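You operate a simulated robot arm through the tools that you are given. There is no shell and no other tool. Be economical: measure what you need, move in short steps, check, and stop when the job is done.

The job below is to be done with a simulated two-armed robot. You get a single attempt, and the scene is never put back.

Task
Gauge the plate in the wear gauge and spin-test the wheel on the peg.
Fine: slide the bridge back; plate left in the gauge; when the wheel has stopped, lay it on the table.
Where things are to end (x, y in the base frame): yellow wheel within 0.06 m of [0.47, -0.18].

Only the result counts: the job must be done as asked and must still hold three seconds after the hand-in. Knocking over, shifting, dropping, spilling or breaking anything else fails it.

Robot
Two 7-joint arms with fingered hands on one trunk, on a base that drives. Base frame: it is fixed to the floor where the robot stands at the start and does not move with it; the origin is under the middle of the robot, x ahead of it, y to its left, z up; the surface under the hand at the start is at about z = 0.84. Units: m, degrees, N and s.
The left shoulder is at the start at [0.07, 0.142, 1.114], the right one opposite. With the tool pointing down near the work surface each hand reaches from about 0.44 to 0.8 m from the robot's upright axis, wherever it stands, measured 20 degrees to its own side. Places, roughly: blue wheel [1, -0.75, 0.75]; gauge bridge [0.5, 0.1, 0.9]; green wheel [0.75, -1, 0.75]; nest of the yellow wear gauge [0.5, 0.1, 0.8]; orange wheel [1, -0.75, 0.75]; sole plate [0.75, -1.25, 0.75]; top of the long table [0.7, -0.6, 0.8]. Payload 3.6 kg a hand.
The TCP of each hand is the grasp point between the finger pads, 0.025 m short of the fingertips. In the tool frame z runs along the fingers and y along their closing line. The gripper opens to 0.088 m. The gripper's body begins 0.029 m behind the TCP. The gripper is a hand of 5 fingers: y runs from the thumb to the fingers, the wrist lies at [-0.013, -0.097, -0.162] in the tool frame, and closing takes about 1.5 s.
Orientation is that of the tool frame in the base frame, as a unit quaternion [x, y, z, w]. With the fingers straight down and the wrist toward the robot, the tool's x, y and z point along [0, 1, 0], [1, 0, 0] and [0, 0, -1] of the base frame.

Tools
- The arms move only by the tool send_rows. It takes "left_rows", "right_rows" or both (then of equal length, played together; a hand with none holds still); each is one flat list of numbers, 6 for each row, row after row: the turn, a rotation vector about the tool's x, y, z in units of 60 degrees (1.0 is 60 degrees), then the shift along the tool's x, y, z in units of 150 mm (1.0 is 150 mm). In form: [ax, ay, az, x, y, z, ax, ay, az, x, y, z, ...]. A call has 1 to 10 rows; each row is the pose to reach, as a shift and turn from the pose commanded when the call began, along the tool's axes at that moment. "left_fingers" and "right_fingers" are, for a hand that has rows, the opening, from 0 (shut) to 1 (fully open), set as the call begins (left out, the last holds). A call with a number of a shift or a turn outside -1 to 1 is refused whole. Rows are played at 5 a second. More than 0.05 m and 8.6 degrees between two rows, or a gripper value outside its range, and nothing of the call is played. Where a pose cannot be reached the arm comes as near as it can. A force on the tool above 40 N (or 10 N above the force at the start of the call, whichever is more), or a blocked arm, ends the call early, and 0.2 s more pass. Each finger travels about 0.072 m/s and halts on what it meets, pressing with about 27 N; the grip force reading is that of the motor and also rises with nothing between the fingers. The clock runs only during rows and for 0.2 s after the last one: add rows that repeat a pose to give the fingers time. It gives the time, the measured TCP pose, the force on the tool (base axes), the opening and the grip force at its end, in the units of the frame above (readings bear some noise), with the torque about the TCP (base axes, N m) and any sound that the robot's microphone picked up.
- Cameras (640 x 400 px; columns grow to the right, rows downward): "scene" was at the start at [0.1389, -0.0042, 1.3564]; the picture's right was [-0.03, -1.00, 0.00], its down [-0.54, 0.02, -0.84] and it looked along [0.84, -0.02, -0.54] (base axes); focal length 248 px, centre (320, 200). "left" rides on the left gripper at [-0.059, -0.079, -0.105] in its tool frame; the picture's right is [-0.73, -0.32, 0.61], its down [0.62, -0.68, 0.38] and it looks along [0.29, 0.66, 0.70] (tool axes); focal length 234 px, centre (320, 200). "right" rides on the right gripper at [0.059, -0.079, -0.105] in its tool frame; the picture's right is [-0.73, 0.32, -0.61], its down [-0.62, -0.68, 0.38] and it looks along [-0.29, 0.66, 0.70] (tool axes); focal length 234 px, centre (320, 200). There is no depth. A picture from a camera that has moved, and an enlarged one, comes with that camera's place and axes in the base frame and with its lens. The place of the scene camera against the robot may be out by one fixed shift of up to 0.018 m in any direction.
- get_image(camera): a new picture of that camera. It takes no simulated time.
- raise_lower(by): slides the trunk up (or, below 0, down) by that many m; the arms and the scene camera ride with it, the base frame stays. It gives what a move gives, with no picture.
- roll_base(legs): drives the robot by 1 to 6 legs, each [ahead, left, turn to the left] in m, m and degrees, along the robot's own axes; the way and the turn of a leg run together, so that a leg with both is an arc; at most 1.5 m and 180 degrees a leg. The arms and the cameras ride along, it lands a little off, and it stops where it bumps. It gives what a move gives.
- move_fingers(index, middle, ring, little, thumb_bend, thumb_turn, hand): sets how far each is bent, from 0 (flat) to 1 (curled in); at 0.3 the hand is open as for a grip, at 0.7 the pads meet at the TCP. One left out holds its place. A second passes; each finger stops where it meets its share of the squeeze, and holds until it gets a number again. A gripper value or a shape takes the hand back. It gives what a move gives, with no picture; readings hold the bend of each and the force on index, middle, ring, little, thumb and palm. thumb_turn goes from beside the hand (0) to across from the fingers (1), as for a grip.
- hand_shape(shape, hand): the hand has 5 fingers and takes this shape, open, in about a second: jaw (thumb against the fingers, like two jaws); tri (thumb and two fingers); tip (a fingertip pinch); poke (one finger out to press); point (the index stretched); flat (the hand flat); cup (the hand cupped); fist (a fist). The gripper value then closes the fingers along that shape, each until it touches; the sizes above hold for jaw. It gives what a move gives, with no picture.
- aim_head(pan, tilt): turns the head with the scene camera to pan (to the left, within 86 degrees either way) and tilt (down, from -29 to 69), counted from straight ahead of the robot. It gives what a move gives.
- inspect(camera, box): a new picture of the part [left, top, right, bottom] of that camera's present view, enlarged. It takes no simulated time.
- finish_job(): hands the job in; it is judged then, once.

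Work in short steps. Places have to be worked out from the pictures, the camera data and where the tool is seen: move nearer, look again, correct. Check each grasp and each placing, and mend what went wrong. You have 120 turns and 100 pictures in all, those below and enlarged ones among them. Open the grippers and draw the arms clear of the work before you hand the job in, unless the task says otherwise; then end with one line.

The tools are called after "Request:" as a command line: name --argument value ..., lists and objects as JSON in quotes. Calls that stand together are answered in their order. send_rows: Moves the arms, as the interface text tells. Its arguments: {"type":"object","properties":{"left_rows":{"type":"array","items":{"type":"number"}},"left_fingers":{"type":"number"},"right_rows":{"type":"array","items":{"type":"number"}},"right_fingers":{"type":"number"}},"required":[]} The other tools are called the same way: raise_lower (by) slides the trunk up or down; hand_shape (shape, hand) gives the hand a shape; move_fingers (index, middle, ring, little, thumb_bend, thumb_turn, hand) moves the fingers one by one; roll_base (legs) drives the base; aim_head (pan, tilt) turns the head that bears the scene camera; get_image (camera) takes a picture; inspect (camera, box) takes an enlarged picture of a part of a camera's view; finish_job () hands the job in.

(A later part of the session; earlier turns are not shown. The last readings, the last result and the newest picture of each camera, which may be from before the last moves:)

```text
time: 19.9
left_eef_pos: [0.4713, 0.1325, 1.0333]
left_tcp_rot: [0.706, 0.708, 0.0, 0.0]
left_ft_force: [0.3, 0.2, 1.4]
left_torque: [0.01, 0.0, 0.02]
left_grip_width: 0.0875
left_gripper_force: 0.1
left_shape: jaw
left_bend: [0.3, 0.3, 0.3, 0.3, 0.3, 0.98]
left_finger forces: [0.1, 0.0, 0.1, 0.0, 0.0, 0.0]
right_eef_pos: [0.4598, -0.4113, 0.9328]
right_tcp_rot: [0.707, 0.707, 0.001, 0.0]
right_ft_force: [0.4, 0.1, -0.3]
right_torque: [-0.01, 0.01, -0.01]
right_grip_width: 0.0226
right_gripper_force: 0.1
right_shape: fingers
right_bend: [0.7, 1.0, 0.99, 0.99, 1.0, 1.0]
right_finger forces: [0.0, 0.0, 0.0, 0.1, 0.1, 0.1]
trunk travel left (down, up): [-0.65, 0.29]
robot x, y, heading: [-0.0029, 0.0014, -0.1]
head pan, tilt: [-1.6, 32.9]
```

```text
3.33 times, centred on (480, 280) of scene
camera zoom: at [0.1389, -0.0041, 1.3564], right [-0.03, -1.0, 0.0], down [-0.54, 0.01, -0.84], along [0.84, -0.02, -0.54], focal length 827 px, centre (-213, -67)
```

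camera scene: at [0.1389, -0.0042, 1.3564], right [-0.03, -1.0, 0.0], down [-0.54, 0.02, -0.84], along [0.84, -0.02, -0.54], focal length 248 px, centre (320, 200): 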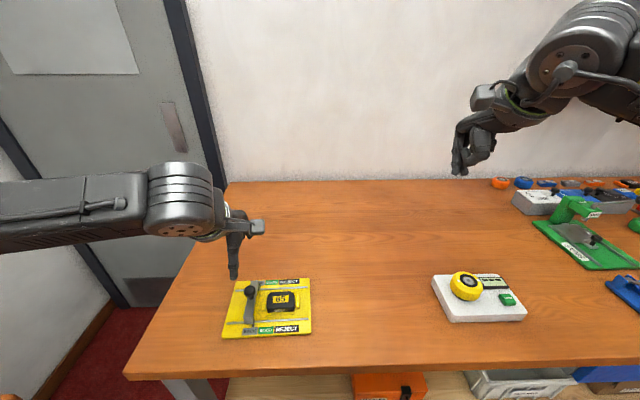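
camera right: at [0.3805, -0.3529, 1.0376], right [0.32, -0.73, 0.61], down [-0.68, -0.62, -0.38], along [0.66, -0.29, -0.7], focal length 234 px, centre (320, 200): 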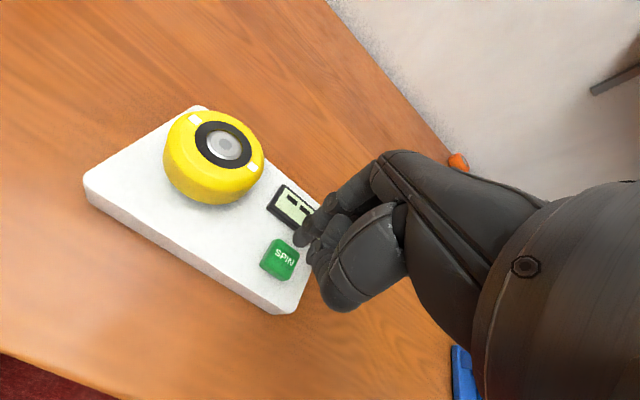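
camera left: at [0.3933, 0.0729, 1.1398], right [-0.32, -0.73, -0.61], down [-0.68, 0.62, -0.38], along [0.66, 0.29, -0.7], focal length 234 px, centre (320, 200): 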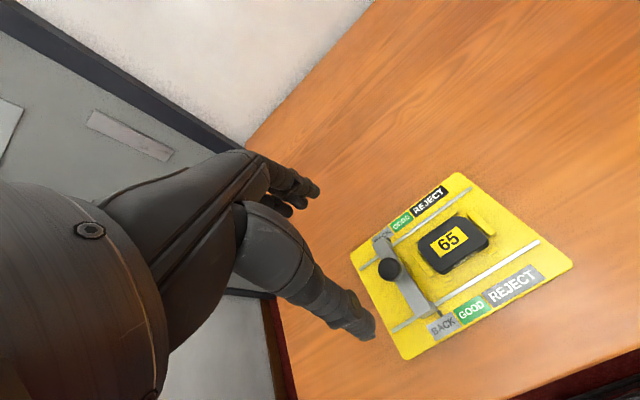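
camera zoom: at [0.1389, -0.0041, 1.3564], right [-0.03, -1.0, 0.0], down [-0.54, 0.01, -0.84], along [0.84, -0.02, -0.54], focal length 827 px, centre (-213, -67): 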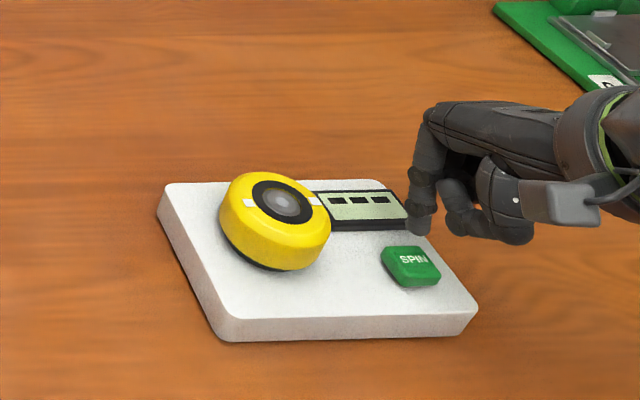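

The fingertip is at about (0.465, -0.407, 0.908), the button at (0.460, -0.410). I shift 5 mm toward me and lower to touch.

Request:
send_rows --right_rows '[0, 0, 0, -0.013, -0.03, 0.05, 0, 0, 0, -0.013, -0.03, 0.1, 0, 0, 0, -0.013, -0.03, 0.15, 0, 0, 0, -0.013, -0.03, 0.18, 0, 0, 0, -0.013, -0.03, 0.2, 0, 0, 0, -0.013, -0.03, 0.215]'

Request:
inspect --camera "scene" --box '[410, 220, 550, 340]'

```text
time: 21.3
left_eef_pos: [0.4694, 0.1348, 1.0345]
left_tcp_rot: [0.706, 0.708, 0.0, 0.001]
left_ft_force: [-0.5, 0.1, -0.3]
left_torque: [-0.03, -0.01, -0.02]
left_grip_width: 0.0878
left_gripper_force: 0.1
left_shape: jaw
left_bend: [0.3, 0.3, 0.3, 0.3, 0.3, 0.98]
left_finger forces: [0.0, 0.1, 0.1, 0.0, 0.0, 0.0]
right_eef_pos: [0.4562, -0.4125, 0.9072]
right_tcp_rot: [0.707, 0.708, 0.001, 0.005]
right_ft_force: [9.0, -4.8, 31.5]
right_torque: [0.01, -0.28, -0.07]
right_grip_width: 0.0226
right_gripper_force: 16.0
right_shape: fingers
right_bend: [0.7, 1.0, 0.99, 0.99, 1.0, 1.0]
right_finger forces: [31.6, 0.0, 0.0, 0.1, 0.0, 0.0]
trunk travel left (down, up): [-0.65, 0.29]
robot x, y, heading: [0.0014, -0.0014, 0.3]
head pan, tilt: [-1.6, 32.9]
heard: click
```

```text
3.33 times, centred on (480, 280) of scene
camera zoom: at [0.1369, -0.0014, 1.3571], right [-0.03, -1.0, 0.0], down [-0.54, 0.01, -0.84], along [0.84, -0.02, -0.54], focal length 827 px, centre (-213, -67)
```

zoom: 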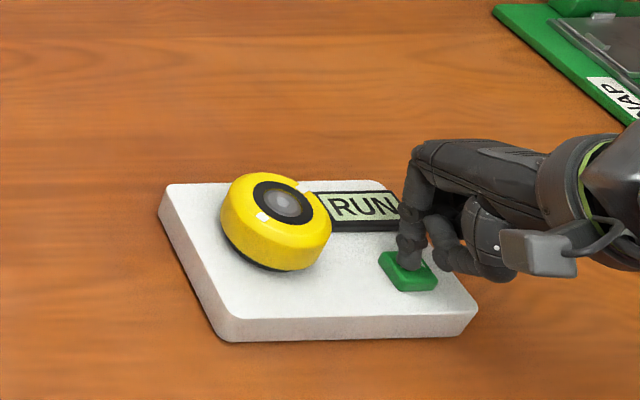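

The button clicked and the display reads RUN. I lift the finger straight up and watch the wheel.

Request:
send_rows --right_rows '[0, 0, 0, 0, 0, -0.1, 0, 0, 0, 0, 0, -0.3, 0, 0, 0, 0, 0, -0.6, 0, 0, 0, 0, 0, -0.8]'

Request:
inspect --camera "scene" --box '[410, 220, 550, 340]'

Request:
get_image --camera "right"

```text
time: 22.3
left_eef_pos: [0.4707, 0.132, 1.0348]
left_tcp_rot: [0.706, 0.708, 0.0, 0.0]
left_ft_force: [0.2, -0.1, 0.0]
left_torque: [-0.02, 0.0, 0.0]
left_grip_width: 0.0877
left_gripper_force: 0.2
left_shape: jaw
left_bend: [0.3, 0.3, 0.3, 0.3, 0.3, 0.98]
left_finger forces: [0.1, 0.1, 0.1, 0.0, 0.0, 0.1]
right_eef_pos: [0.4563, -0.4151, 1.0207]
right_tcp_rot: [0.707, 0.707, -0.001, -0.001]
right_ft_force: [1.0, 0.6, -0.1]
right_torque: [0.01, 0.02, 0.01]
right_grip_width: 0.0227
right_gripper_force: 0.0
right_shape: fingers
right_bend: [0.7, 1.0, 0.99, 0.99, 1.0, 1.0]
right_finger forces: [0.1, 0.0, 0.0, 0.0, 0.0, 0.0]
trunk travel left (down, up): [-0.65, 0.29]
robot x, y, heading: [0.0034, 0.0005, 0.2]
head pan, tilt: [-1.6, 32.9]
```

```text
3.33 times, centred on (480, 280) of scene
camera zoom: at [0.1387, -0.0042, 1.3563], right [-0.03, -1.0, 0.0], down [-0.54, 0.02, -0.84], along [0.84, -0.02, -0.54], focal length 827 px, centre (-213, -67)
```

zoom: 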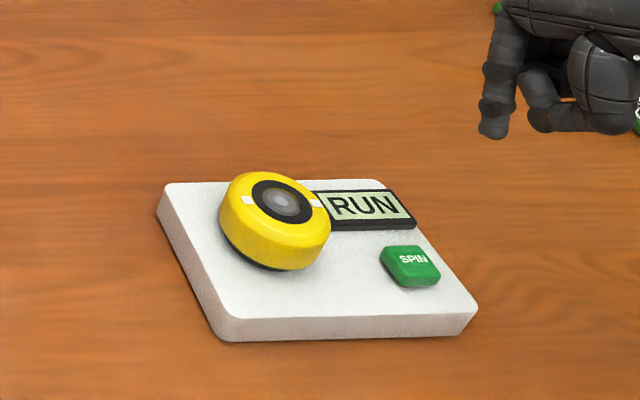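

```text
63 pictures are left
camera right: at [0.3772, -0.3562, 1.1263], right [0.32, -0.73, 0.61], down [-0.68, -0.62, -0.38], along [0.66, -0.29, -0.7], focal length 234 px, centre (320, 200)
```

right: 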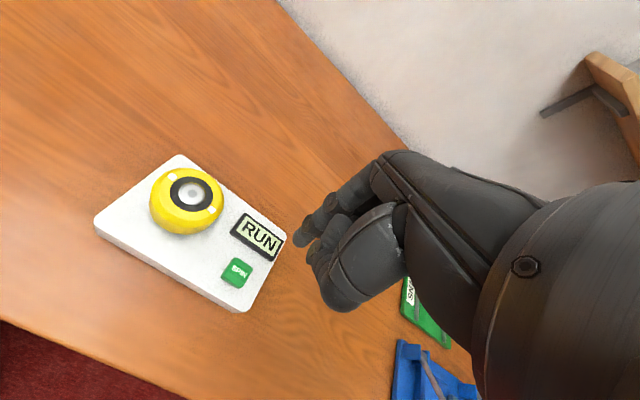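

The display still says RUN. The wheel hub triangulates to (0.485, -0.330, 0.907). I reopen the hand to jaw and move above the wheel while it runs.

Request:
hand_shape --hand "right" --shape "jaw"

Request:
send_rows --right_rows '[0, 0, 0, 0.15, 0.05, -0.05, 0, 0, 0, 0.3, 0.1, -0.1, 0, 0, 0, 0.45, 0.15, -0.15, 0, 0, 0, 0.565, 0.19, -0.2, 0, 0, 0, 0.565, 0.19, -0.2]' --right_fingers 1

Request:
get_image --camera "right"

Request:
inspect --camera "scene" --box '[410, 220, 550, 340]'

```text
time: 23.2
left_eef_pos: [0.4711, 0.1327, 1.0333]
left_tcp_rot: [0.707, 0.708, 0.0, -0.001]
left_ft_force: [0.5, 0.7, 0.4]
left_torque: [0.01, -0.01, -0.03]
left_grip_width: 0.0881
left_gripper_force: 0.1
left_shape: jaw
left_bend: [0.3, 0.3, 0.3, 0.3, 0.3, 0.98]
left_finger forces: [0.1, 0.0, 0.1, 0.1, 0.0, 0.0]
right_eef_pos: [0.4565, -0.4154, 1.0206]
right_tcp_rot: [0.708, 0.707, 0.0, 0.0]
right_ft_force: [-0.1, -0.4, -0.3]
right_torque: [-0.01, 0.03, 0.0]
right_grip_width: 0.0878
right_gripper_force: 0.0
right_shape: jaw
right_bend: [0.3, 0.3, 0.3, 0.3, 0.3, 0.98]
right_finger forces: [0.0, 0.0, 0.1, 0.0, 0.0, 0.0]
trunk travel left (down, up): [-0.65, 0.29]
robot x, y, heading: [-0.0051, -0.0017, 0.1]
head pan, tilt: [-1.6, 32.9]
```

```text
time: 24.4
left_eef_pos: [0.4705, 0.1322, 1.0332]
left_tcp_rot: [0.707, 0.708, 0.0, -0.001]
left_ft_force: [0.0, -0.5, -0.7]
left_torque: [0.01, 0.02, 0.02]
left_grip_width: 0.0878
left_gripper_force: 0.0
left_shape: jaw
left_bend: [0.3, 0.3, 0.3, 0.3, 0.3, 0.98]
left_finger forces: [0.1, 0.0, 0.1, 0.1, 0.0, 0.0]
right_eef_pos: [0.4841, -0.3308, 1.0492]
right_tcp_rot: [0.707, 0.707, 0.0, 0.0]
right_ft_force: [0.4, 0.6, 1.1]
right_torque: [-0.03, 0.01, 0.0]
right_grip_width: 0.0879
right_gripper_force: 0.0
right_shape: jaw
right_bend: [0.3, 0.3, 0.3, 0.3, 0.3, 0.98]
right_finger forces: [0.0, 0.0, 0.0, 0.0, 0.0, 0.0]
trunk travel left (down, up): [-0.65, 0.29]
robot x, y, heading: [0.0036, -0.0021, 0.0]
head pan, tilt: [-1.6, 32.9]
```

```text
62 pictures are left
camera right: at [0.405, -0.2717, 1.1551], right [0.32, -0.73, 0.61], down [-0.68, -0.62, -0.38], along [0.66, -0.29, -0.7], focal length 234 px, centre (320, 200)
```

right: 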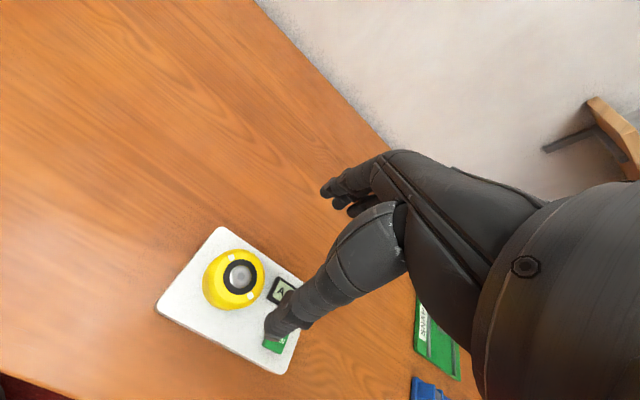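

```text
3.33 times, centred on (480, 280) of scene
camera zoom: at [0.1386, -0.0047, 1.3564], right [-0.03, -1.0, 0.0], down [-0.54, 0.02, -0.84], along [0.84, -0.02, -0.54], focal length 827 px, centre (-213, -67)
```

zoom: 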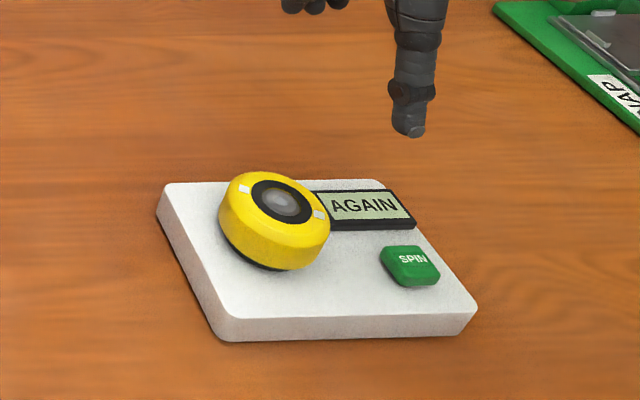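

The display reads AGAIN: the test has to be repeated. I wait a moment to see whether the wheel has stopped.

Request:
hand_shape --hand "right" --shape "poke"

Request:
move_fingers --hand "right" --middle 1

Request:
inspect --camera "scene" --box '[410, 220, 550, 340]'

```text
time: 25.3
left_eef_pos: [0.471, 0.1323, 1.0344]
left_tcp_rot: [0.706, 0.708, -0.001, 0.0]
left_ft_force: [-0.4, 0.3, -0.3]
left_torque: [-0.02, 0.01, -0.01]
left_grip_width: 0.0875
left_gripper_force: 0.2
left_shape: jaw
left_bend: [0.3, 0.3, 0.3, 0.3, 0.3, 0.98]
left_finger forces: [0.0, 0.0, 0.1, 0.0, 0.1, 0.0]
right_eef_pos: [0.4839, -0.3296, 1.0497]
right_tcp_rot: [0.708, 0.707, 0.001, 0.0]
right_ft_force: [0.3, -0.2, 0.6]
right_torque: [-0.04, 0.05, -0.03]
right_grip_width: 0.0
right_gripper_force: 0.0
right_shape: poke
right_bend: [0.7, 0.7, 0.99, 0.99, 1.0, 1.0]
right_finger forces: [0.0, 0.1, 0.0, 0.0, 0.1, 0.0]
trunk travel left (down, up): [-0.65, 0.29]
robot x, y, heading: [-0.0011, -0.0013, -0.0]
head pan, tilt: [-1.6, 32.9]
```

```text
time: 26.3
left_eef_pos: [0.4721, 0.1317, 1.035]
left_tcp_rot: [0.707, 0.707, -0.001, 0.0]
left_ft_force: [0.5, -0.7, 0.9]
left_torque: [0.02, 0.0, -0.01]
left_grip_width: 0.0875
left_gripper_force: 0.1
left_shape: jaw
left_bend: [0.3, 0.3, 0.3, 0.3, 0.3, 0.98]
left_finger forces: [0.0, 0.0, 0.1, 0.0, 0.0, 0.0]
right_eef_pos: [0.4849, -0.3299, 1.0501]
right_tcp_rot: [0.707, 0.707, 0.0, 0.0]
right_ft_force: [-0.2, 0.0, -0.3]
right_torque: [0.0, 0.01, 0.0]
right_grip_width: 0.0228
right_gripper_force: 0.1
right_shape: fingers
right_bend: [0.7, 1.0, 0.99, 0.99, 1.0, 1.0]
right_finger forces: [0.0, 0.1, 0.1, 0.0, 0.0, 0.0]
trunk travel left (down, up): [-0.65, 0.29]
robot x, y, heading: [-0.0013, -0.002, 0.0]
head pan, tilt: [-1.6, 32.9]
```

```text
3.33 times, centred on (480, 280) of scene
camera zoom: at [0.1389, -0.0042, 1.3564], right [-0.03, -1.0, 0.0], down [-0.54, 0.02, -0.84], along [0.84, -0.02, -0.54], focal length 827 px, centre (-213, -67)
```

zoom: 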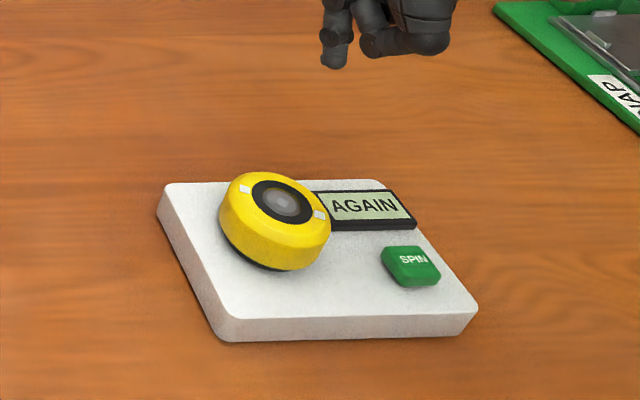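

The wheel has stopped (marks unchanged) and the display shows AGAIN, so I press SPIN a second time the same way.

Request:
send_rows --right_rows '[0, 0, 0, -0.277, -0.095, 0, 0, 0, 0, -0.553, -0.19, 0, 0, 0, 0, -0.553, -0.19, 0.3, 0, 0, 0, -0.553, -0.19, 0.58, 0, 0, 0, -0.553, -0.19, 0.78, 0, 0, 0, -0.553, -0.19, 0.86, 0, 0, 0, -0.553, -0.19, 0.92, 0, 0, 0, -0.553, -0.19, 0.95, 0, 0, 0, -0.553, -0.19, 0.975]'

Request:
send_rows --right_rows '[0, 0, 0, 0, 0, -0.1, 0, 0, 0, 0, 0, -0.3, 0, 0, 0, 0, 0, -0.6, 0, 0, 0, 0, 0, -0.8]'

Request:
inspect --camera "scene" --box '[410, 220, 550, 340]'

```text
time: 28.3
left_eef_pos: [0.4698, 0.1325, 1.0344]
left_tcp_rot: [0.707, 0.708, -0.001, 0.0]
left_ft_force: [-1.4, 0.1, 0.2]
left_torque: [-0.01, 0.0, 0.0]
left_grip_width: 0.0877
left_gripper_force: 0.1
left_shape: jaw
left_bend: [0.3, 0.3, 0.3, 0.3, 0.3, 0.98]
left_finger forces: [0.1, 0.1, 0.0, 0.1, 0.0, 0.0]
right_eef_pos: [0.4555, -0.4103, 0.9053]
right_tcp_rot: [0.707, 0.707, 0.0, 0.002]
right_ft_force: [2.0, -1.8, 4.8]
right_torque: [-0.01, -0.04, -0.03]
right_grip_width: 0.0228
right_gripper_force: 2.1
right_shape: fingers
right_bend: [0.7, 1.0, 0.99, 0.99, 1.0, 1.0]
right_finger forces: [4.6, 0.0, 0.0, 0.1, 0.1, 0.0]
trunk travel left (down, up): [-0.65, 0.29]
robot x, y, heading: [0.0035, -0.0013, -0.0]
head pan, tilt: [-1.6, 32.9]
heard: click
```

```text
time: 29.3
left_eef_pos: [0.4703, 0.134, 1.0335]
left_tcp_rot: [0.706, 0.708, 0.0, 0.001]
left_ft_force: [0.4, 0.3, 0.2]
left_torque: [-0.01, 0.01, -0.04]
left_grip_width: 0.0878
left_gripper_force: 0.0
left_shape: jaw
left_bend: [0.3, 0.3, 0.3, 0.3, 0.3, 0.98]
left_finger forces: [0.1, 0.0, 0.0, 0.0, 0.0, 0.0]
right_eef_pos: [0.4557, -0.4123, 1.0233]
right_tcp_rot: [0.707, 0.707, 0.0, 0.0]
right_ft_force: [0.1, 0.2, 0.1]
right_torque: [-0.01, -0.02, 0.0]
right_grip_width: 0.0226
right_gripper_force: 0.0
right_shape: fingers
right_bend: [0.7, 1.0, 0.99, 0.99, 1.0, 1.0]
right_finger forces: [0.1, 0.1, 0.0, 0.0, 0.1, 0.1]
trunk travel left (down, up): [-0.65, 0.29]
robot x, y, heading: [0.0036, 0.0012, 0.0]
head pan, tilt: [-1.6, 32.9]
```

```text
3.33 times, centred on (480, 280) of scene
camera zoom: at [0.139, -0.0042, 1.3563], right [-0.03, -1.0, 0.0], down [-0.54, 0.02, -0.84], along [0.84, -0.02, -0.54], focal length 827 px, centre (-213, -67)
```

zoom: 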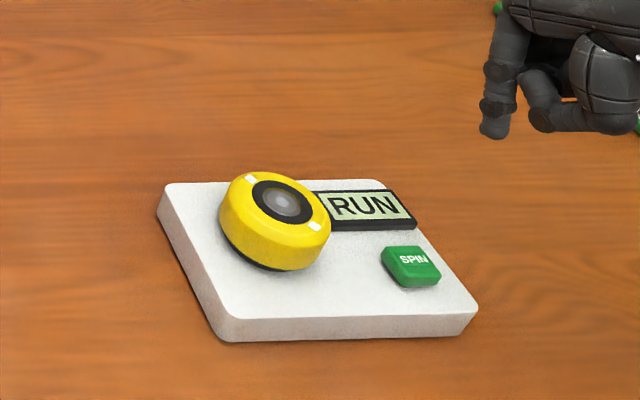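

RUN again. I hold still for about 2 s and then read the display.

Request:
send_rows --right_rows '[0, 0, 0, 0, 0, 0, 0, 0, 0, 0, 0, 0, 0, 0, 0, 0, 0, 0, 0, 0, 0, 0, 0, 0, 0, 0, 0, 0, 0, 0, 0, 0, 0, 0, 0, 0, 0, 0, 0, 0, 0, 0, 0, 0, 0, 0, 0, 0]'

Request:
inspect --camera "scene" --box '[410, 220, 550, 340]'

```text
time: 31.1
left_eef_pos: [0.4707, 0.1322, 1.0333]
left_tcp_rot: [0.706, 0.708, 0.0, 0.001]
left_ft_force: [1.1, -0.4, 0.9]
left_torque: [0.03, -0.02, 0.01]
left_grip_width: 0.0876
left_gripper_force: 0.0
left_shape: jaw
left_bend: [0.3, 0.3, 0.3, 0.3, 0.3, 0.98]
left_finger forces: [0.1, 0.1, 0.1, 0.0, 0.1, 0.0]
right_eef_pos: [0.4542, -0.4129, 1.0226]
right_tcp_rot: [0.707, 0.707, 0.0, 0.0]
right_ft_force: [1.1, 0.0, -0.4]
right_torque: [0.0, 0.0, 0.02]
right_grip_width: 0.0224
right_gripper_force: 0.0
right_shape: fingers
right_bend: [0.7, 1.0, 0.99, 0.99, 1.0, 1.0]
right_finger forces: [0.0, 0.0, 0.0, 0.0, 0.1, 0.0]
trunk travel left (down, up): [-0.65, 0.29]
robot x, y, heading: [-0.0024, -0.0013, -0.0]
head pan, tilt: [-1.6, 32.9]
```

```text
3.33 times, centred on (480, 280) of scene
camera zoom: at [0.1389, -0.0042, 1.3564], right [-0.03, -1.0, 0.0], down [-0.54, 0.02, -0.84], along [0.84, -0.02, -0.54], focal length 827 px, centre (-213, -67)
```

zoom: 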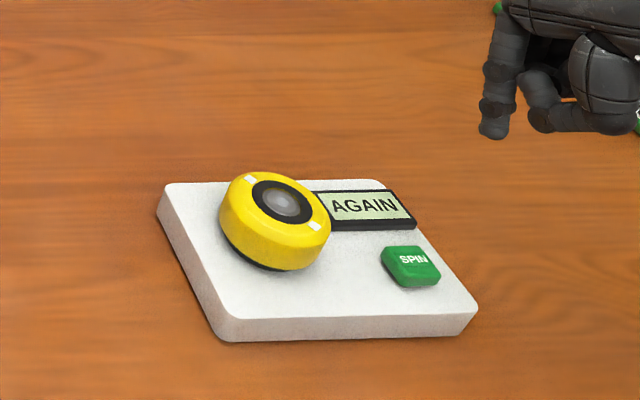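

AGAIN once more: the wheel turned only a little at each short press, so the button probably has to be held to spin it up. I press and hold about 2 s and look while holding.

Request:
send_rows --right_rows '[0, 0, 0, 0, 0, 0.3, 0, 0, 0, 0, 0, 0.58, 0, 0, 0, 0, 0, 0.7, 0, 0, 0, 0, 0, 0.77, 0, 0, 0, 0, 0, 0.805, 0, 0, 0, 0, 0, 0.81, 0, 0, 0, 0, 0, 0.81, 0, 0, 0, 0, 0, 0.81, 0, 0, 0, 0, 0, 0.81]'

Request:
inspect --camera "scene" --box '[410, 220, 550, 340]'

Request:
send_rows --right_rows '[0, 0, 0, 0, 0, 0, 0, 0, 0, 0, 0, 0, 0, 0, 0, 0, 0, 0, 0, 0, 0, 0, 0, 0, 0, 0, 0, 0, 0, 0, 0, 0, 0, 0, 0, 0]'

Request:
inspect --camera "scene" --box '[410, 220, 550, 340]'

```text
time: 33.1
left_eef_pos: [0.469, 0.1345, 1.0347]
left_tcp_rot: [0.707, 0.707, 0.0, 0.001]
left_ft_force: [0.5, 0.0, -0.5]
left_torque: [-0.01, 0.02, 0.02]
left_grip_width: 0.0879
left_gripper_force: 0.0
left_shape: jaw
left_bend: [0.3, 0.3, 0.3, 0.3, 0.3, 0.98]
left_finger forces: [0.0, 0.0, 0.0, 0.0, 0.0, 0.0]
right_eef_pos: [0.4568, -0.4121, 0.9063]
right_tcp_rot: [0.708, 0.706, 0.0, 0.003]
right_ft_force: [11.7, -6.0, 33.9]
right_torque: [0.03, -0.39, -0.06]
right_grip_width: 0.0226
right_gripper_force: 16.4
right_shape: fingers
right_bend: [0.7, 1.0, 0.99, 0.99, 1.0, 1.0]
right_finger forces: [33.8, 0.0, 0.1, 0.0, 0.0, 0.0]
trunk travel left (down, up): [-0.65, 0.29]
robot x, y, heading: [0.0012, 0.0041, -0.0]
head pan, tilt: [-1.6, 32.9]
heard: click
```

```text
3.33 times, centred on (480, 280) of scene
camera zoom: at [0.137, -0.0017, 1.3569], right [-0.03, -1.0, 0.0], down [-0.54, 0.01, -0.84], along [0.84, -0.02, -0.54], focal length 827 px, centre (-213, -67)
```

zoom: 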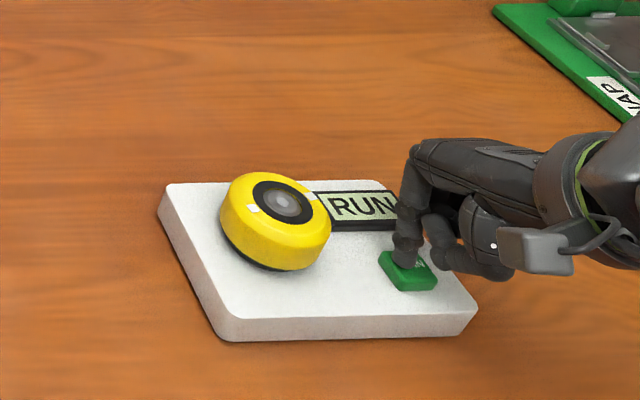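

```text
time: 34.5
left_eef_pos: [0.4692, 0.1352, 1.0346]
left_tcp_rot: [0.707, 0.707, 0.001, 0.002]
left_ft_force: [-0.3, -0.1, -0.1]
left_torque: [0.0, -0.03, -0.02]
left_grip_width: 0.0877
left_gripper_force: 0.0
left_shape: jaw
left_bend: [0.3, 0.3, 0.3, 0.3, 0.3, 0.98]
left_finger forces: [0.0, 0.1, 0.0, 0.0, 0.0, 0.0]
right_eef_pos: [0.4554, -0.4102, 0.9055]
right_tcp_rot: [0.707, 0.707, 0.001, 0.002]
right_ft_force: [12.2, -6.0, 36.9]
right_torque: [0.03, -0.44, -0.03]
right_grip_width: 0.0226
right_gripper_force: 18.4
right_shape: fingers
right_bend: [0.7, 1.0, 0.99, 0.99, 1.0, 1.0]
right_finger forces: [36.7, 0.0, 0.0, 0.0, 0.0, 0.0]
trunk travel left (down, up): [-0.65, 0.29]
robot x, y, heading: [-0.0004, 0.001, -0.1]
head pan, tilt: [-1.6, 32.9]
```

```text
3.33 times, centred on (480, 280) of scene
camera zoom: at [0.1366, -0.0013, 1.3567], right [-0.03, -1.0, 0.0], down [-0.54, 0.01, -0.84], along [0.84, -0.02, -0.54], focal length 827 px, centre (-213, -67)
```

zoom: 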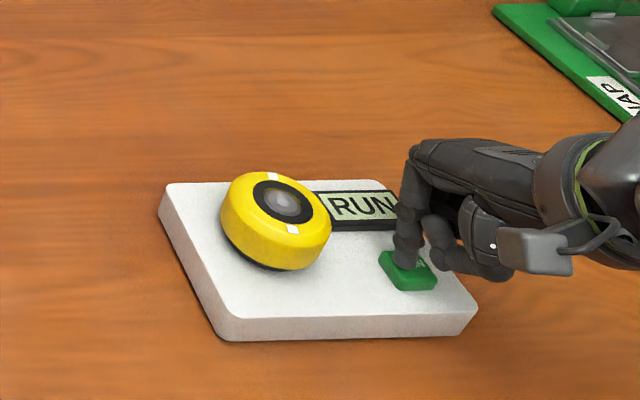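

The wheel turns as long as I hold. I keep holding two more seconds, watching the display.

Request:
send_rows --right_rows '[0, 0, 0, 0, 0, -0.006, 0, 0, 0, 0, 0, -0.006, 0, 0, 0, 0, 0, -0.006, 0, 0, 0, 0, 0, -0.006, 0, 0, 0, 0, 0, -0.006, 0, 0, 0, 0, 0, -0.006, 0, 0, 0, 0, 0, -0.006, 0, 0, 0, 0, 0, -0.006, 0, 0, 0, 0, 0, -0.006, 0, 0, 0, 0, 0, -0.006]'

Request:
inspect --camera "scene" --box '[410, 220, 550, 340]'

```text
time: 36.7
left_eef_pos: [0.4685, 0.1349, 1.0347]
left_tcp_rot: [0.706, 0.708, 0.0, 0.002]
left_ft_force: [-0.6, -0.3, 0.0]
left_torque: [0.03, 0.04, -0.01]
left_grip_width: 0.0878
left_gripper_force: 0.0
left_shape: jaw
left_bend: [0.3, 0.3, 0.3, 0.3, 0.3, 0.98]
left_finger forces: [0.1, 0.0, 0.0, 0.1, 0.0, 0.0]
right_eef_pos: [0.4543, -0.4114, 0.9067]
right_tcp_rot: [0.707, 0.707, 0.001, 0.001]
right_ft_force: [11.2, -5.0, 33.7]
right_torque: [0.05, -0.42, -0.07]
right_grip_width: 0.0229
right_gripper_force: 16.9
right_shape: fingers
right_bend: [0.7, 1.0, 0.99, 0.99, 1.0, 1.0]
right_finger forces: [33.9, 0.0, 0.0, 0.0, 0.0, 0.1]
trunk travel left (down, up): [-0.65, 0.29]
robot x, y, heading: [-0.0003, 0.0, 0.1]
head pan, tilt: [-1.6, 32.9]
```

```text
3.33 times, centred on (480, 280) of scene
camera zoom: at [0.1367, -0.0014, 1.3567], right [-0.03, -1.0, 0.0], down [-0.54, 0.01, -0.84], along [0.84, -0.02, -0.54], focal length 827 px, centre (-213, -67)
```

zoom: 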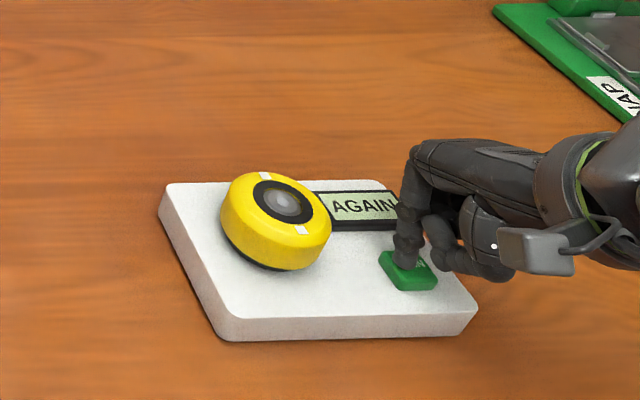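

The result AGAIN came while holding, so a run lasts about 2 s whatever I do. I lift the finger, then look at the labels of the bins and at the wheel's seating.

Request:
send_rows --right_rows '[0, 0, 0, 0, 0, -0.1, 0, 0, 0, 0, 0, -0.3, 0, 0, 0, 0, 0, -0.6, 0, 0, 0, 0, 0, -0.8]'

Request:
inspect --camera "scene" --box '[500, 170, 640, 220]'

Request:
inspect --camera "right" --box '[80, 130, 320, 330]'

Request:
inspect --camera "scene" --box '[425, 260, 535, 330]'

```text
time: 37.7
left_eef_pos: [0.4704, 0.1329, 1.0332]
left_tcp_rot: [0.706, 0.708, 0.0, 0.0]
left_ft_force: [0.7, 0.2, -0.7]
left_torque: [0.03, 0.02, 0.01]
left_grip_width: 0.0878
left_gripper_force: 0.1
left_shape: jaw
left_bend: [0.3, 0.3, 0.3, 0.3, 0.3, 0.98]
left_finger forces: [0.0, 0.0, 0.0, 0.0, 0.0, 0.0]
right_eef_pos: [0.4589, -0.4129, 1.0277]
right_tcp_rot: [0.706, 0.708, 0.0, -0.001]
right_ft_force: [0.8, -0.1, 0.2]
right_torque: [0.03, 0.01, 0.03]
right_grip_width: 0.0226
right_gripper_force: 0.1
right_shape: fingers
right_bend: [0.7, 1.0, 0.99, 0.99, 1.0, 1.0]
right_finger forces: [0.0, 0.0, 0.1, 0.1, 0.0, 0.1]
trunk travel left (down, up): [-0.65, 0.29]
robot x, y, heading: [0.0014, -0.0028, -0.0]
head pan, tilt: [-1.6, 32.9]
```

```text
4.57 times, centred on (570, 195) of scene
camera zoom: at [0.1388, -0.0043, 1.3563], right [-0.03, -1.0, 0.0], down [-0.54, 0.02, -0.84], along [0.84, -0.02, -0.54], focal length 1134 px, centre (-823, 223)
```

zoom: 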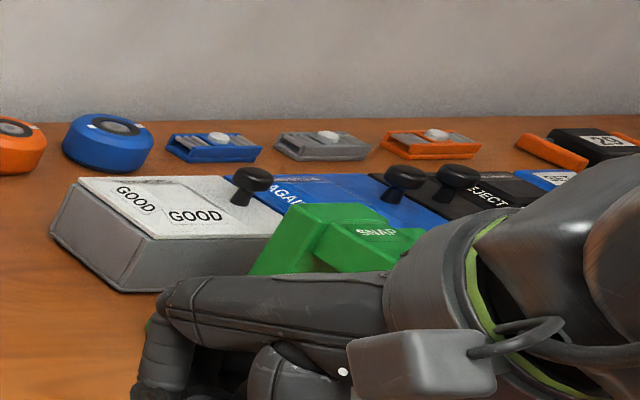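

```text
2.00 times, centred on (200, 230) of right
camera zoom: at [0.3794, -0.3545, 1.1324], right [0.32, -0.73, 0.61], down [-0.68, -0.62, -0.38], along [0.66, -0.29, -0.7], focal length 468 px, centre (560, 140)
```

zoom: 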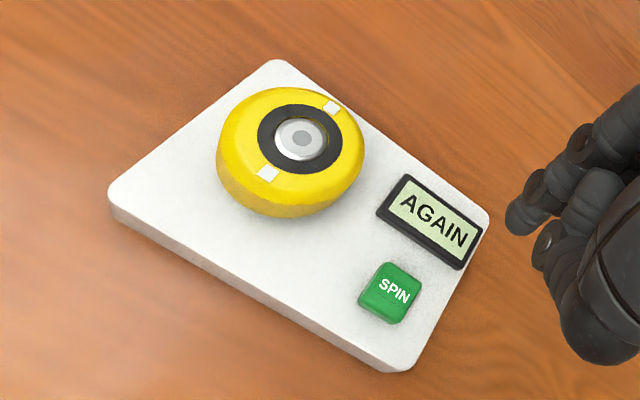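

```text
5.71 times, centred on (480, 295) of scene
camera zoom: at [0.1388, -0.0043, 1.3563], right [-0.03, -1.0, 0.0], down [-0.54, 0.02, -0.84], along [0.84, -0.02, -0.54], focal length 1418 px, centre (-594, -343)
```

zoom: 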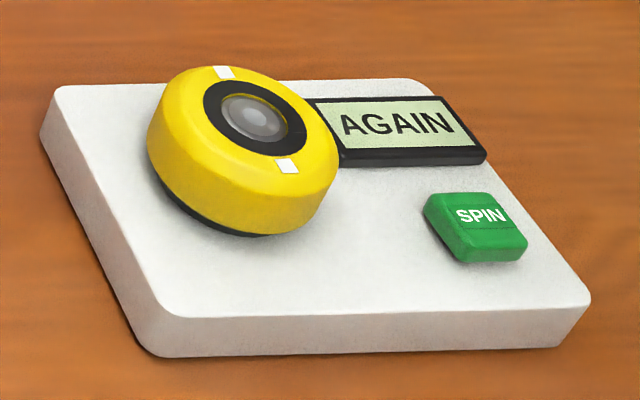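

AGAIN also appears as one of the three sorting bins, and three runs all gave it, so it is the verdict; the wheel stands still now. The hub is at (0.485, -0.329, 0.907); I open the hand and move over it.

Request:
hand_shape --hand "right" --shape "jaw"

Request:
send_rows --right_rows '[0, 0, 0, 0.15, 0.05, 0, 0, 0, 0, 0.3, 0.1, 0, 0, 0, 0, 0.45, 0.15, 0, 0, 0, 0, 0.557, 0.19, 0, 0, 0, 0, 0.557, 0.19, 0.1, 0, 0, 0, 0.557, 0.19, 0.2, 0, 0, 0, 0.557, 0.19, 0.3, 0, 0, 0, 0.557, 0.19, 0.3]' --right_fingers 1

Request:
get_image --camera "right"

Request:
inspect --camera "scene" --box '[410, 220, 550, 340]'

```text
time: 38.6
left_eef_pos: [0.4717, 0.1331, 1.0344]
left_tcp_rot: [0.706, 0.708, 0.0, 0.0]
left_ft_force: [0.5, 0.3, 0.7]
left_torque: [0.02, 0.0, -0.01]
left_grip_width: 0.0878
left_gripper_force: 0.0
left_shape: jaw
left_bend: [0.3, 0.3, 0.3, 0.3, 0.3, 0.98]
left_finger forces: [0.0, 0.0, 0.1, 0.0, 0.0, 0.1]
right_eef_pos: [0.4588, -0.4142, 1.0286]
right_tcp_rot: [0.708, 0.707, 0.0, 0.0]
right_ft_force: [-0.6, 0.3, 0.1]
right_torque: [-0.01, -0.03, 0.01]
right_grip_width: 0.0876
right_gripper_force: 0.0
right_shape: jaw
right_bend: [0.3, 0.3, 0.3, 0.3, 0.3, 0.98]
right_finger forces: [0.0, 0.0, 0.1, 0.0, 0.0, 0.0]
trunk travel left (down, up): [-0.65, 0.29]
robot x, y, heading: [0.0015, 0.0016, -0.2]
head pan, tilt: [-1.6, 32.9]
```

```text
time: 40.4
left_eef_pos: [0.4712, 0.1343, 1.034]
left_tcp_rot: [0.707, 0.708, 0.001, 0.0]
left_ft_force: [0.2, 0.1, -0.2]
left_torque: [-0.02, 0.03, -0.03]
left_grip_width: 0.088
left_gripper_force: 0.2
left_shape: jaw
left_bend: [0.3, 0.3, 0.3, 0.3, 0.3, 0.98]
left_finger forces: [0.1, 0.1, 0.0, 0.1, 0.1, 0.0]
right_eef_pos: [0.4842, -0.3275, 0.9793]
right_tcp_rot: [0.707, 0.707, 0.0, -0.001]
right_ft_force: [-0.3, -0.7, -0.1]
right_torque: [0.02, 0.0, 0.03]
right_grip_width: 0.0877
right_gripper_force: 0.1
right_shape: jaw
right_bend: [0.3, 0.3, 0.3, 0.3, 0.3, 0.98]
right_finger forces: [0.0, 0.0, 0.0, 0.0, 0.1, 0.0]
trunk travel left (down, up): [-0.65, 0.29]
robot x, y, heading: [0.0009, -0.003, -0.1]
head pan, tilt: [-1.6, 32.9]
```

```text
51 pictures are left
camera right: at [0.4048, -0.2701, 1.0845], right [0.32, -0.73, 0.61], down [-0.68, -0.62, -0.38], along [0.66, -0.29, -0.7], focal length 234 px, centre (320, 200)
```

right: 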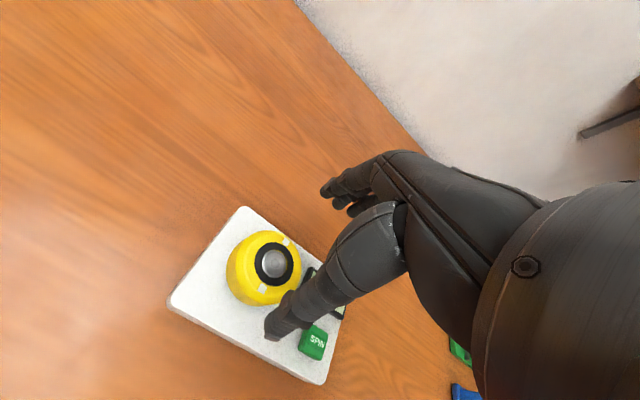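

```text
3.33 times, centred on (480, 280) of scene
camera zoom: at [0.1388, -0.0042, 1.3564], right [-0.03, -1.0, 0.0], down [-0.54, 0.02, -0.84], along [0.84, -0.02, -0.54], focal length 827 px, centre (-213, -67)
```

zoom: 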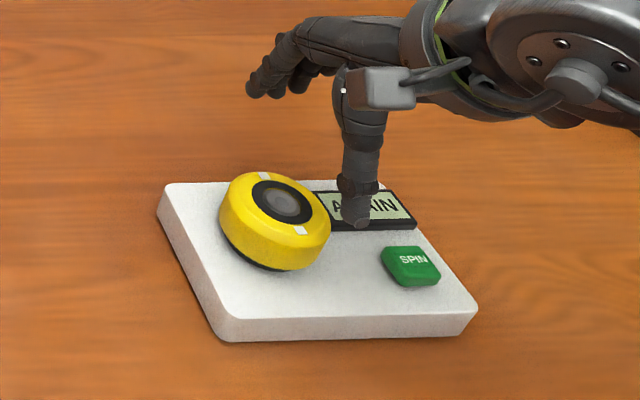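

The open hand is centred over the wheel, clear on thumb and finger side. I descend to TCP z ≈ 0.90 and check before closing.

Request:
send_rows --right_rows '[0, 0, 0, -0.017, 0, 0.2, 0, 0, 0, -0.017, 0, 0.35, 0, 0, 0, -0.017, 0, 0.45, 0, 0, 0, -0.017, 0, 0.5, 0, 0, 0, -0.017, 0, 0.53, 0, 0, 0, -0.017, 0, 0.53]'

Request:
get_image --camera "right"

Request:
inspect --camera "scene" --box '[410, 220, 550, 340]'

```text
time: 41.8
left_eef_pos: [0.4712, 0.1337, 1.0342]
left_tcp_rot: [0.707, 0.708, 0.0, -0.001]
left_ft_force: [0.5, -0.2, 0.0]
left_torque: [-0.03, 0.02, -0.01]
left_grip_width: 0.0881
left_gripper_force: 0.0
left_shape: jaw
left_bend: [0.3, 0.3, 0.3, 0.3, 0.3, 0.98]
left_finger forces: [0.0, 0.0, 0.0, 0.0, 0.0, 0.0]
right_eef_pos: [0.484, -0.331, 0.9002]
right_tcp_rot: [0.707, 0.707, 0.0, 0.0]
right_ft_force: [0.2, 0.5, -0.6]
right_torque: [0.0, 0.0, -0.02]
right_grip_width: 0.0876
right_gripper_force: 0.1
right_shape: jaw
right_bend: [0.3, 0.3, 0.3, 0.3, 0.3, 0.98]
right_finger forces: [0.1, 0.0, 0.0, 0.1, 0.0, 0.1]
trunk travel left (down, up): [-0.65, 0.29]
robot x, y, heading: [-0.0011, 0.0024, 0.1]
head pan, tilt: [-1.6, 32.9]
```

```text
49 pictures are left
camera right: at [0.4043, -0.2735, 1.0046], right [0.32, -0.73, 0.61], down [-0.68, -0.62, -0.38], along [0.66, -0.29, -0.7], focal length 234 px, centre (320, 200)
```

right: 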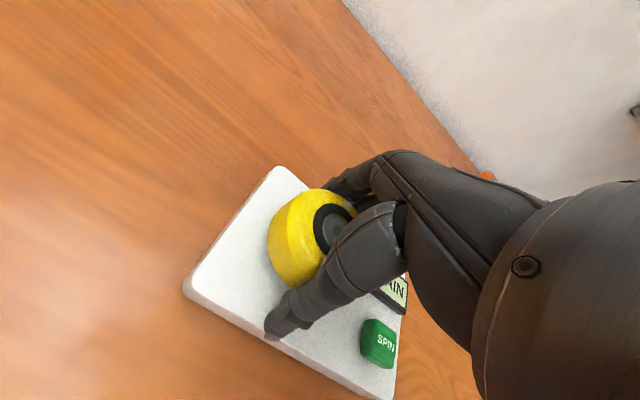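

```text
3.33 times, centred on (480, 280) of scene
camera zoom: at [0.1389, -0.0042, 1.3564], right [-0.03, -1.0, 0.0], down [-0.54, 0.02, -0.84], along [0.84, -0.02, -0.54], focal length 827 px, centre (-213, -67)
```

zoom: 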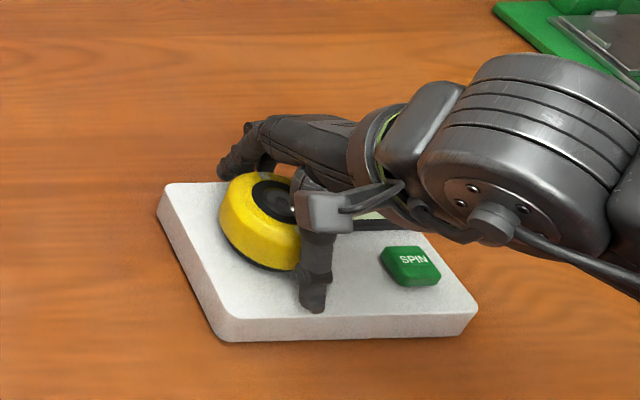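

No contact, wheel between thumb and fingers. I close the hand on it.

Request:
send_rows --right_rows '[0, 0, 0, 0, 0, 0, 0, 0, 0, 0, 0, 0, 0, 0, 0, 0, 0, 0, 0, 0, 0, 0, 0, 0, 0, 0, 0, 0, 0, 0, 0, 0, 0, 0, 0, 0, 0, 0, 0, 0, 0, 0]' --right_fingers 0.3

Request:
get_image --camera "right"

```text
time: 43.4
left_eef_pos: [0.4716, 0.1323, 1.0341]
left_tcp_rot: [0.707, 0.708, 0.0, 0.0]
left_ft_force: [0.4, 0.1, 0.0]
left_torque: [0.0, 0.02, 0.02]
left_grip_width: 0.0876
left_gripper_force: 0.0
left_shape: jaw
left_bend: [0.3, 0.3, 0.3, 0.3, 0.3, 0.98]
left_finger forces: [0.0, 0.1, 0.0, 0.1, 0.0, 0.0]
right_eef_pos: [0.4823, -0.3319, 0.9004]
right_tcp_rot: [0.707, 0.707, 0.0, 0.001]
right_ft_force: [-0.5, -0.6, -1.0]
right_torque: [0.0, -0.03, 0.01]
right_grip_width: 0.0488
right_gripper_force: 26.5
right_shape: jaw
right_bend: [0.74, 0.43, 0.46, 0.44, 0.68, 1.0]
right_finger forces: [14.7, 6.8, 1.8, 0.1, 24.0, 0.1]
trunk travel left (down, up): [-0.65, 0.29]
robot x, y, heading: [0.0026, -0.002, 0.0]
head pan, tilt: [-1.6, 32.9]
```

```text
47 pictures are left
camera right: at [0.4044, -0.2735, 1.0047], right [0.32, -0.73, 0.61], down [-0.68, -0.62, -0.38], along [0.66, -0.29, -0.7], focal length 234 px, centre (320, 200)
```

right: 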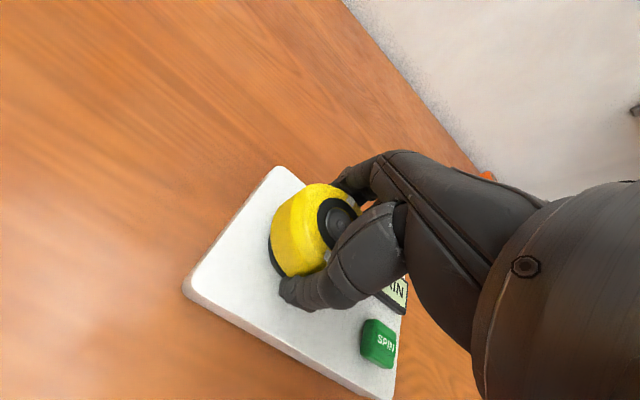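

The index is bent deeply (0.74), so I check from the scene camera how it sits before lifting.

Request:
inspect --camera "scene" --box '[430, 240, 530, 330]'

Request:
inspect --camera "right" --box '[230, 140, 430, 320]'

```text
4.44 times, centred on (480, 285) of scene
camera zoom: at [0.139, -0.0043, 1.3564], right [-0.03, -1.0, 0.0], down [-0.54, 0.02, -0.84], along [0.84, -0.02, -0.54], focal length 1103 px, centre (-391, -178)
```

zoom: 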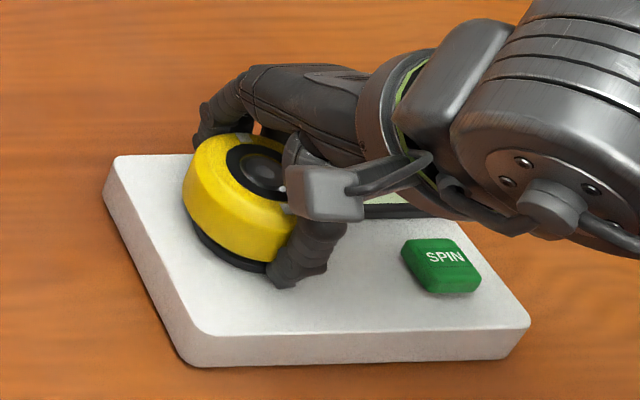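

```text
2.22 times, centred on (330, 230) of right
camera zoom: at [0.4044, -0.2735, 1.0047], right [0.32, -0.73, 0.61], down [-0.68, -0.62, -0.38], along [0.66, -0.29, -0.7], focal length 520 px, centre (298, 133)
```

zoom: 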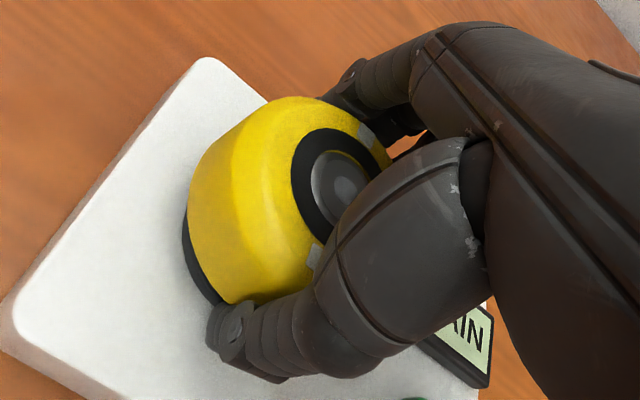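

The wheel is held between thumb and fingers, slightly raised on its peg. I lift 15 mm and check the hold.

Request:
send_rows --right_rows '[0, 0, 0, 0, 0, -0.03, 0, 0, 0, 0, 0, -0.06, 0, 0, 0, 0, 0, -0.1, 0, 0, 0, 0, 0, -0.1]'

Request:
inspect --camera "scene" --box '[430, 240, 530, 330]'

Request:
inspect --camera "right" --box '[230, 140, 430, 320]'

```text
time: 44.4
left_eef_pos: [0.4706, 0.1317, 1.0326]
left_tcp_rot: [0.707, 0.708, 0.0, 0.0]
left_ft_force: [-0.3, -0.2, 0.1]
left_torque: [0.01, 0.01, 0.03]
left_grip_width: 0.0875
left_gripper_force: 0.1
left_shape: jaw
left_bend: [0.3, 0.3, 0.3, 0.3, 0.3, 0.98]
left_finger forces: [0.0, 0.1, 0.0, 0.0, 0.1, 0.1]
right_eef_pos: [0.4834, -0.3307, 0.9161]
right_tcp_rot: [0.707, 0.707, 0.001, 0.0]
right_ft_force: [-0.3, 0.2, -1.1]
right_torque: [0.0, 0.02, 0.01]
right_grip_width: 0.0485
right_gripper_force: 27.5
right_shape: jaw
right_bend: [0.74, 0.43, 0.46, 0.44, 0.68, 1.0]
right_finger forces: [14.8, 6.7, 1.6, 0.0, 23.8, 0.1]
trunk travel left (down, up): [-0.65, 0.29]
robot x, y, heading: [0.0013, 0.0, 0.0]
head pan, tilt: [-1.6, 32.9]
```

```text
4.44 times, centred on (480, 285) of scene
camera zoom: at [0.1391, -0.0044, 1.3564], right [-0.03, -1.0, 0.0], down [-0.54, 0.02, -0.84], along [0.84, -0.02, -0.54], focal length 1103 px, centre (-391, -178)
```

zoom: 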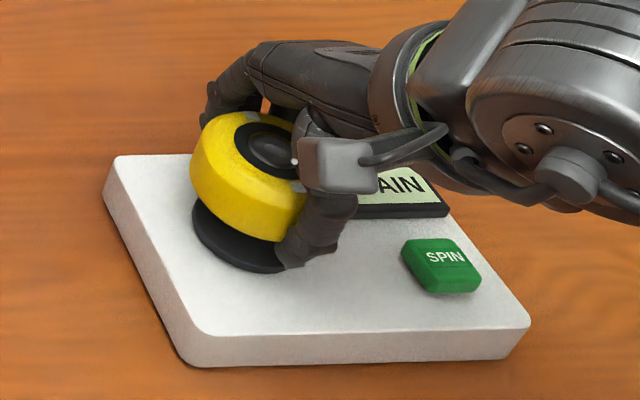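

```text
2.22 times, centred on (330, 230) of right
camera zoom: at [0.4043, -0.2726, 1.0202], right [0.32, -0.73, 0.61], down [-0.68, -0.62, -0.38], along [0.66, -0.29, -0.7], focal length 520 px, centre (298, 133)
```

zoom: 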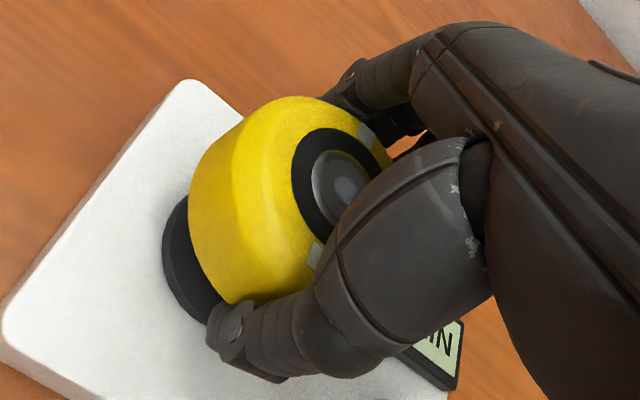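

It lifts cleanly and moves rigidly with the hand. I raise it to z ≈ 1.0, off the peg.

Request:
send_rows --right_rows '[0, 0, 0, 0, 0, -0.1, 0, 0, 0, 0, 0, -0.2, 0, 0, 0, 0, 0, -0.3, 0, 0, 0, 0, 0, -0.4, 0, 0, 0, 0, 0, -0.5, 0, 0, 0, 0, 0, -0.57]'

Request:
get_image --camera "scene"

Request:
get_image --camera "right"

```text
time: 45.8
left_eef_pos: [0.4712, 0.1326, 1.0331]
left_tcp_rot: [0.707, 0.707, 0.0, -0.001]
left_ft_force: [-1.0, 0.2, 0.0]
left_torque: [0.02, 0.0, -0.01]
left_grip_width: 0.0878
left_gripper_force: 0.0
left_shape: jaw
left_bend: [0.3, 0.3, 0.3, 0.3, 0.3, 0.98]
left_finger forces: [0.0, 0.1, 0.1, 0.0, 0.0, 0.0]
right_eef_pos: [0.4833, -0.3317, 0.9994]
right_tcp_rot: [0.707, 0.707, 0.0, -0.001]
right_ft_force: [-0.5, 0.4, -1.6]
right_torque: [-0.01, 0.0, -0.02]
right_grip_width: 0.0488
right_gripper_force: 27.1
right_shape: jaw
right_bend: [0.74, 0.43, 0.46, 0.44, 0.68, 1.0]
right_finger forces: [15.1, 6.5, 1.4, 0.0, 23.5, 0.0]
trunk travel left (down, up): [-0.65, 0.29]
robot x, y, heading: [0.0006, -0.0025, 0.2]
head pan, tilt: [-1.6, 32.9]
```

```text
42 pictures are left
camera scene: at [0.1391, -0.0042, 1.3563], right [-0.03, -1.0, 0.0], down [-0.54, 0.02, -0.84], along [0.84, -0.02, -0.54], focal length 248 px, centre (320, 200)
```

scene: 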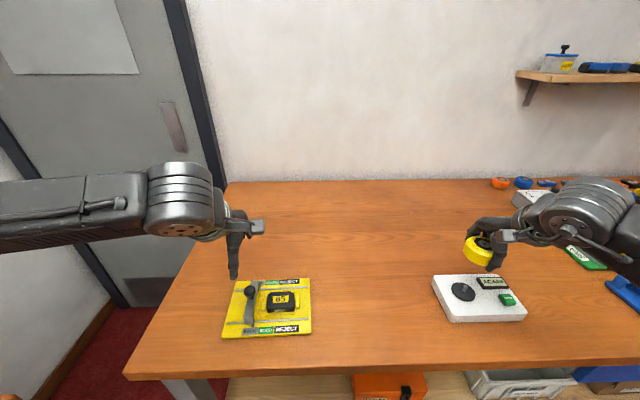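

```text
41 pictures are left
camera right: at [0.4039, -0.273, 1.1049], right [0.32, -0.73, 0.61], down [-0.68, -0.62, -0.38], along [0.66, -0.29, -0.7], focal length 234 px, centre (320, 200)
```

right: 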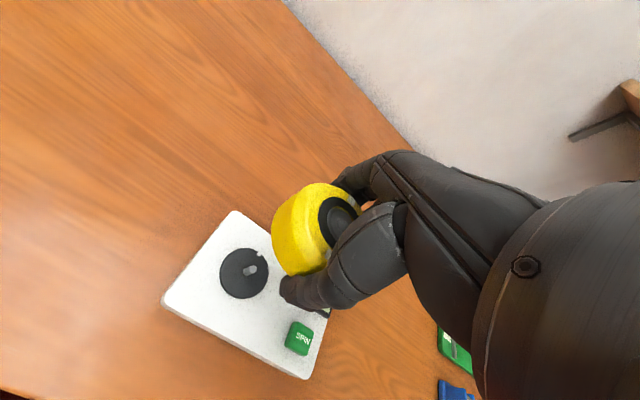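

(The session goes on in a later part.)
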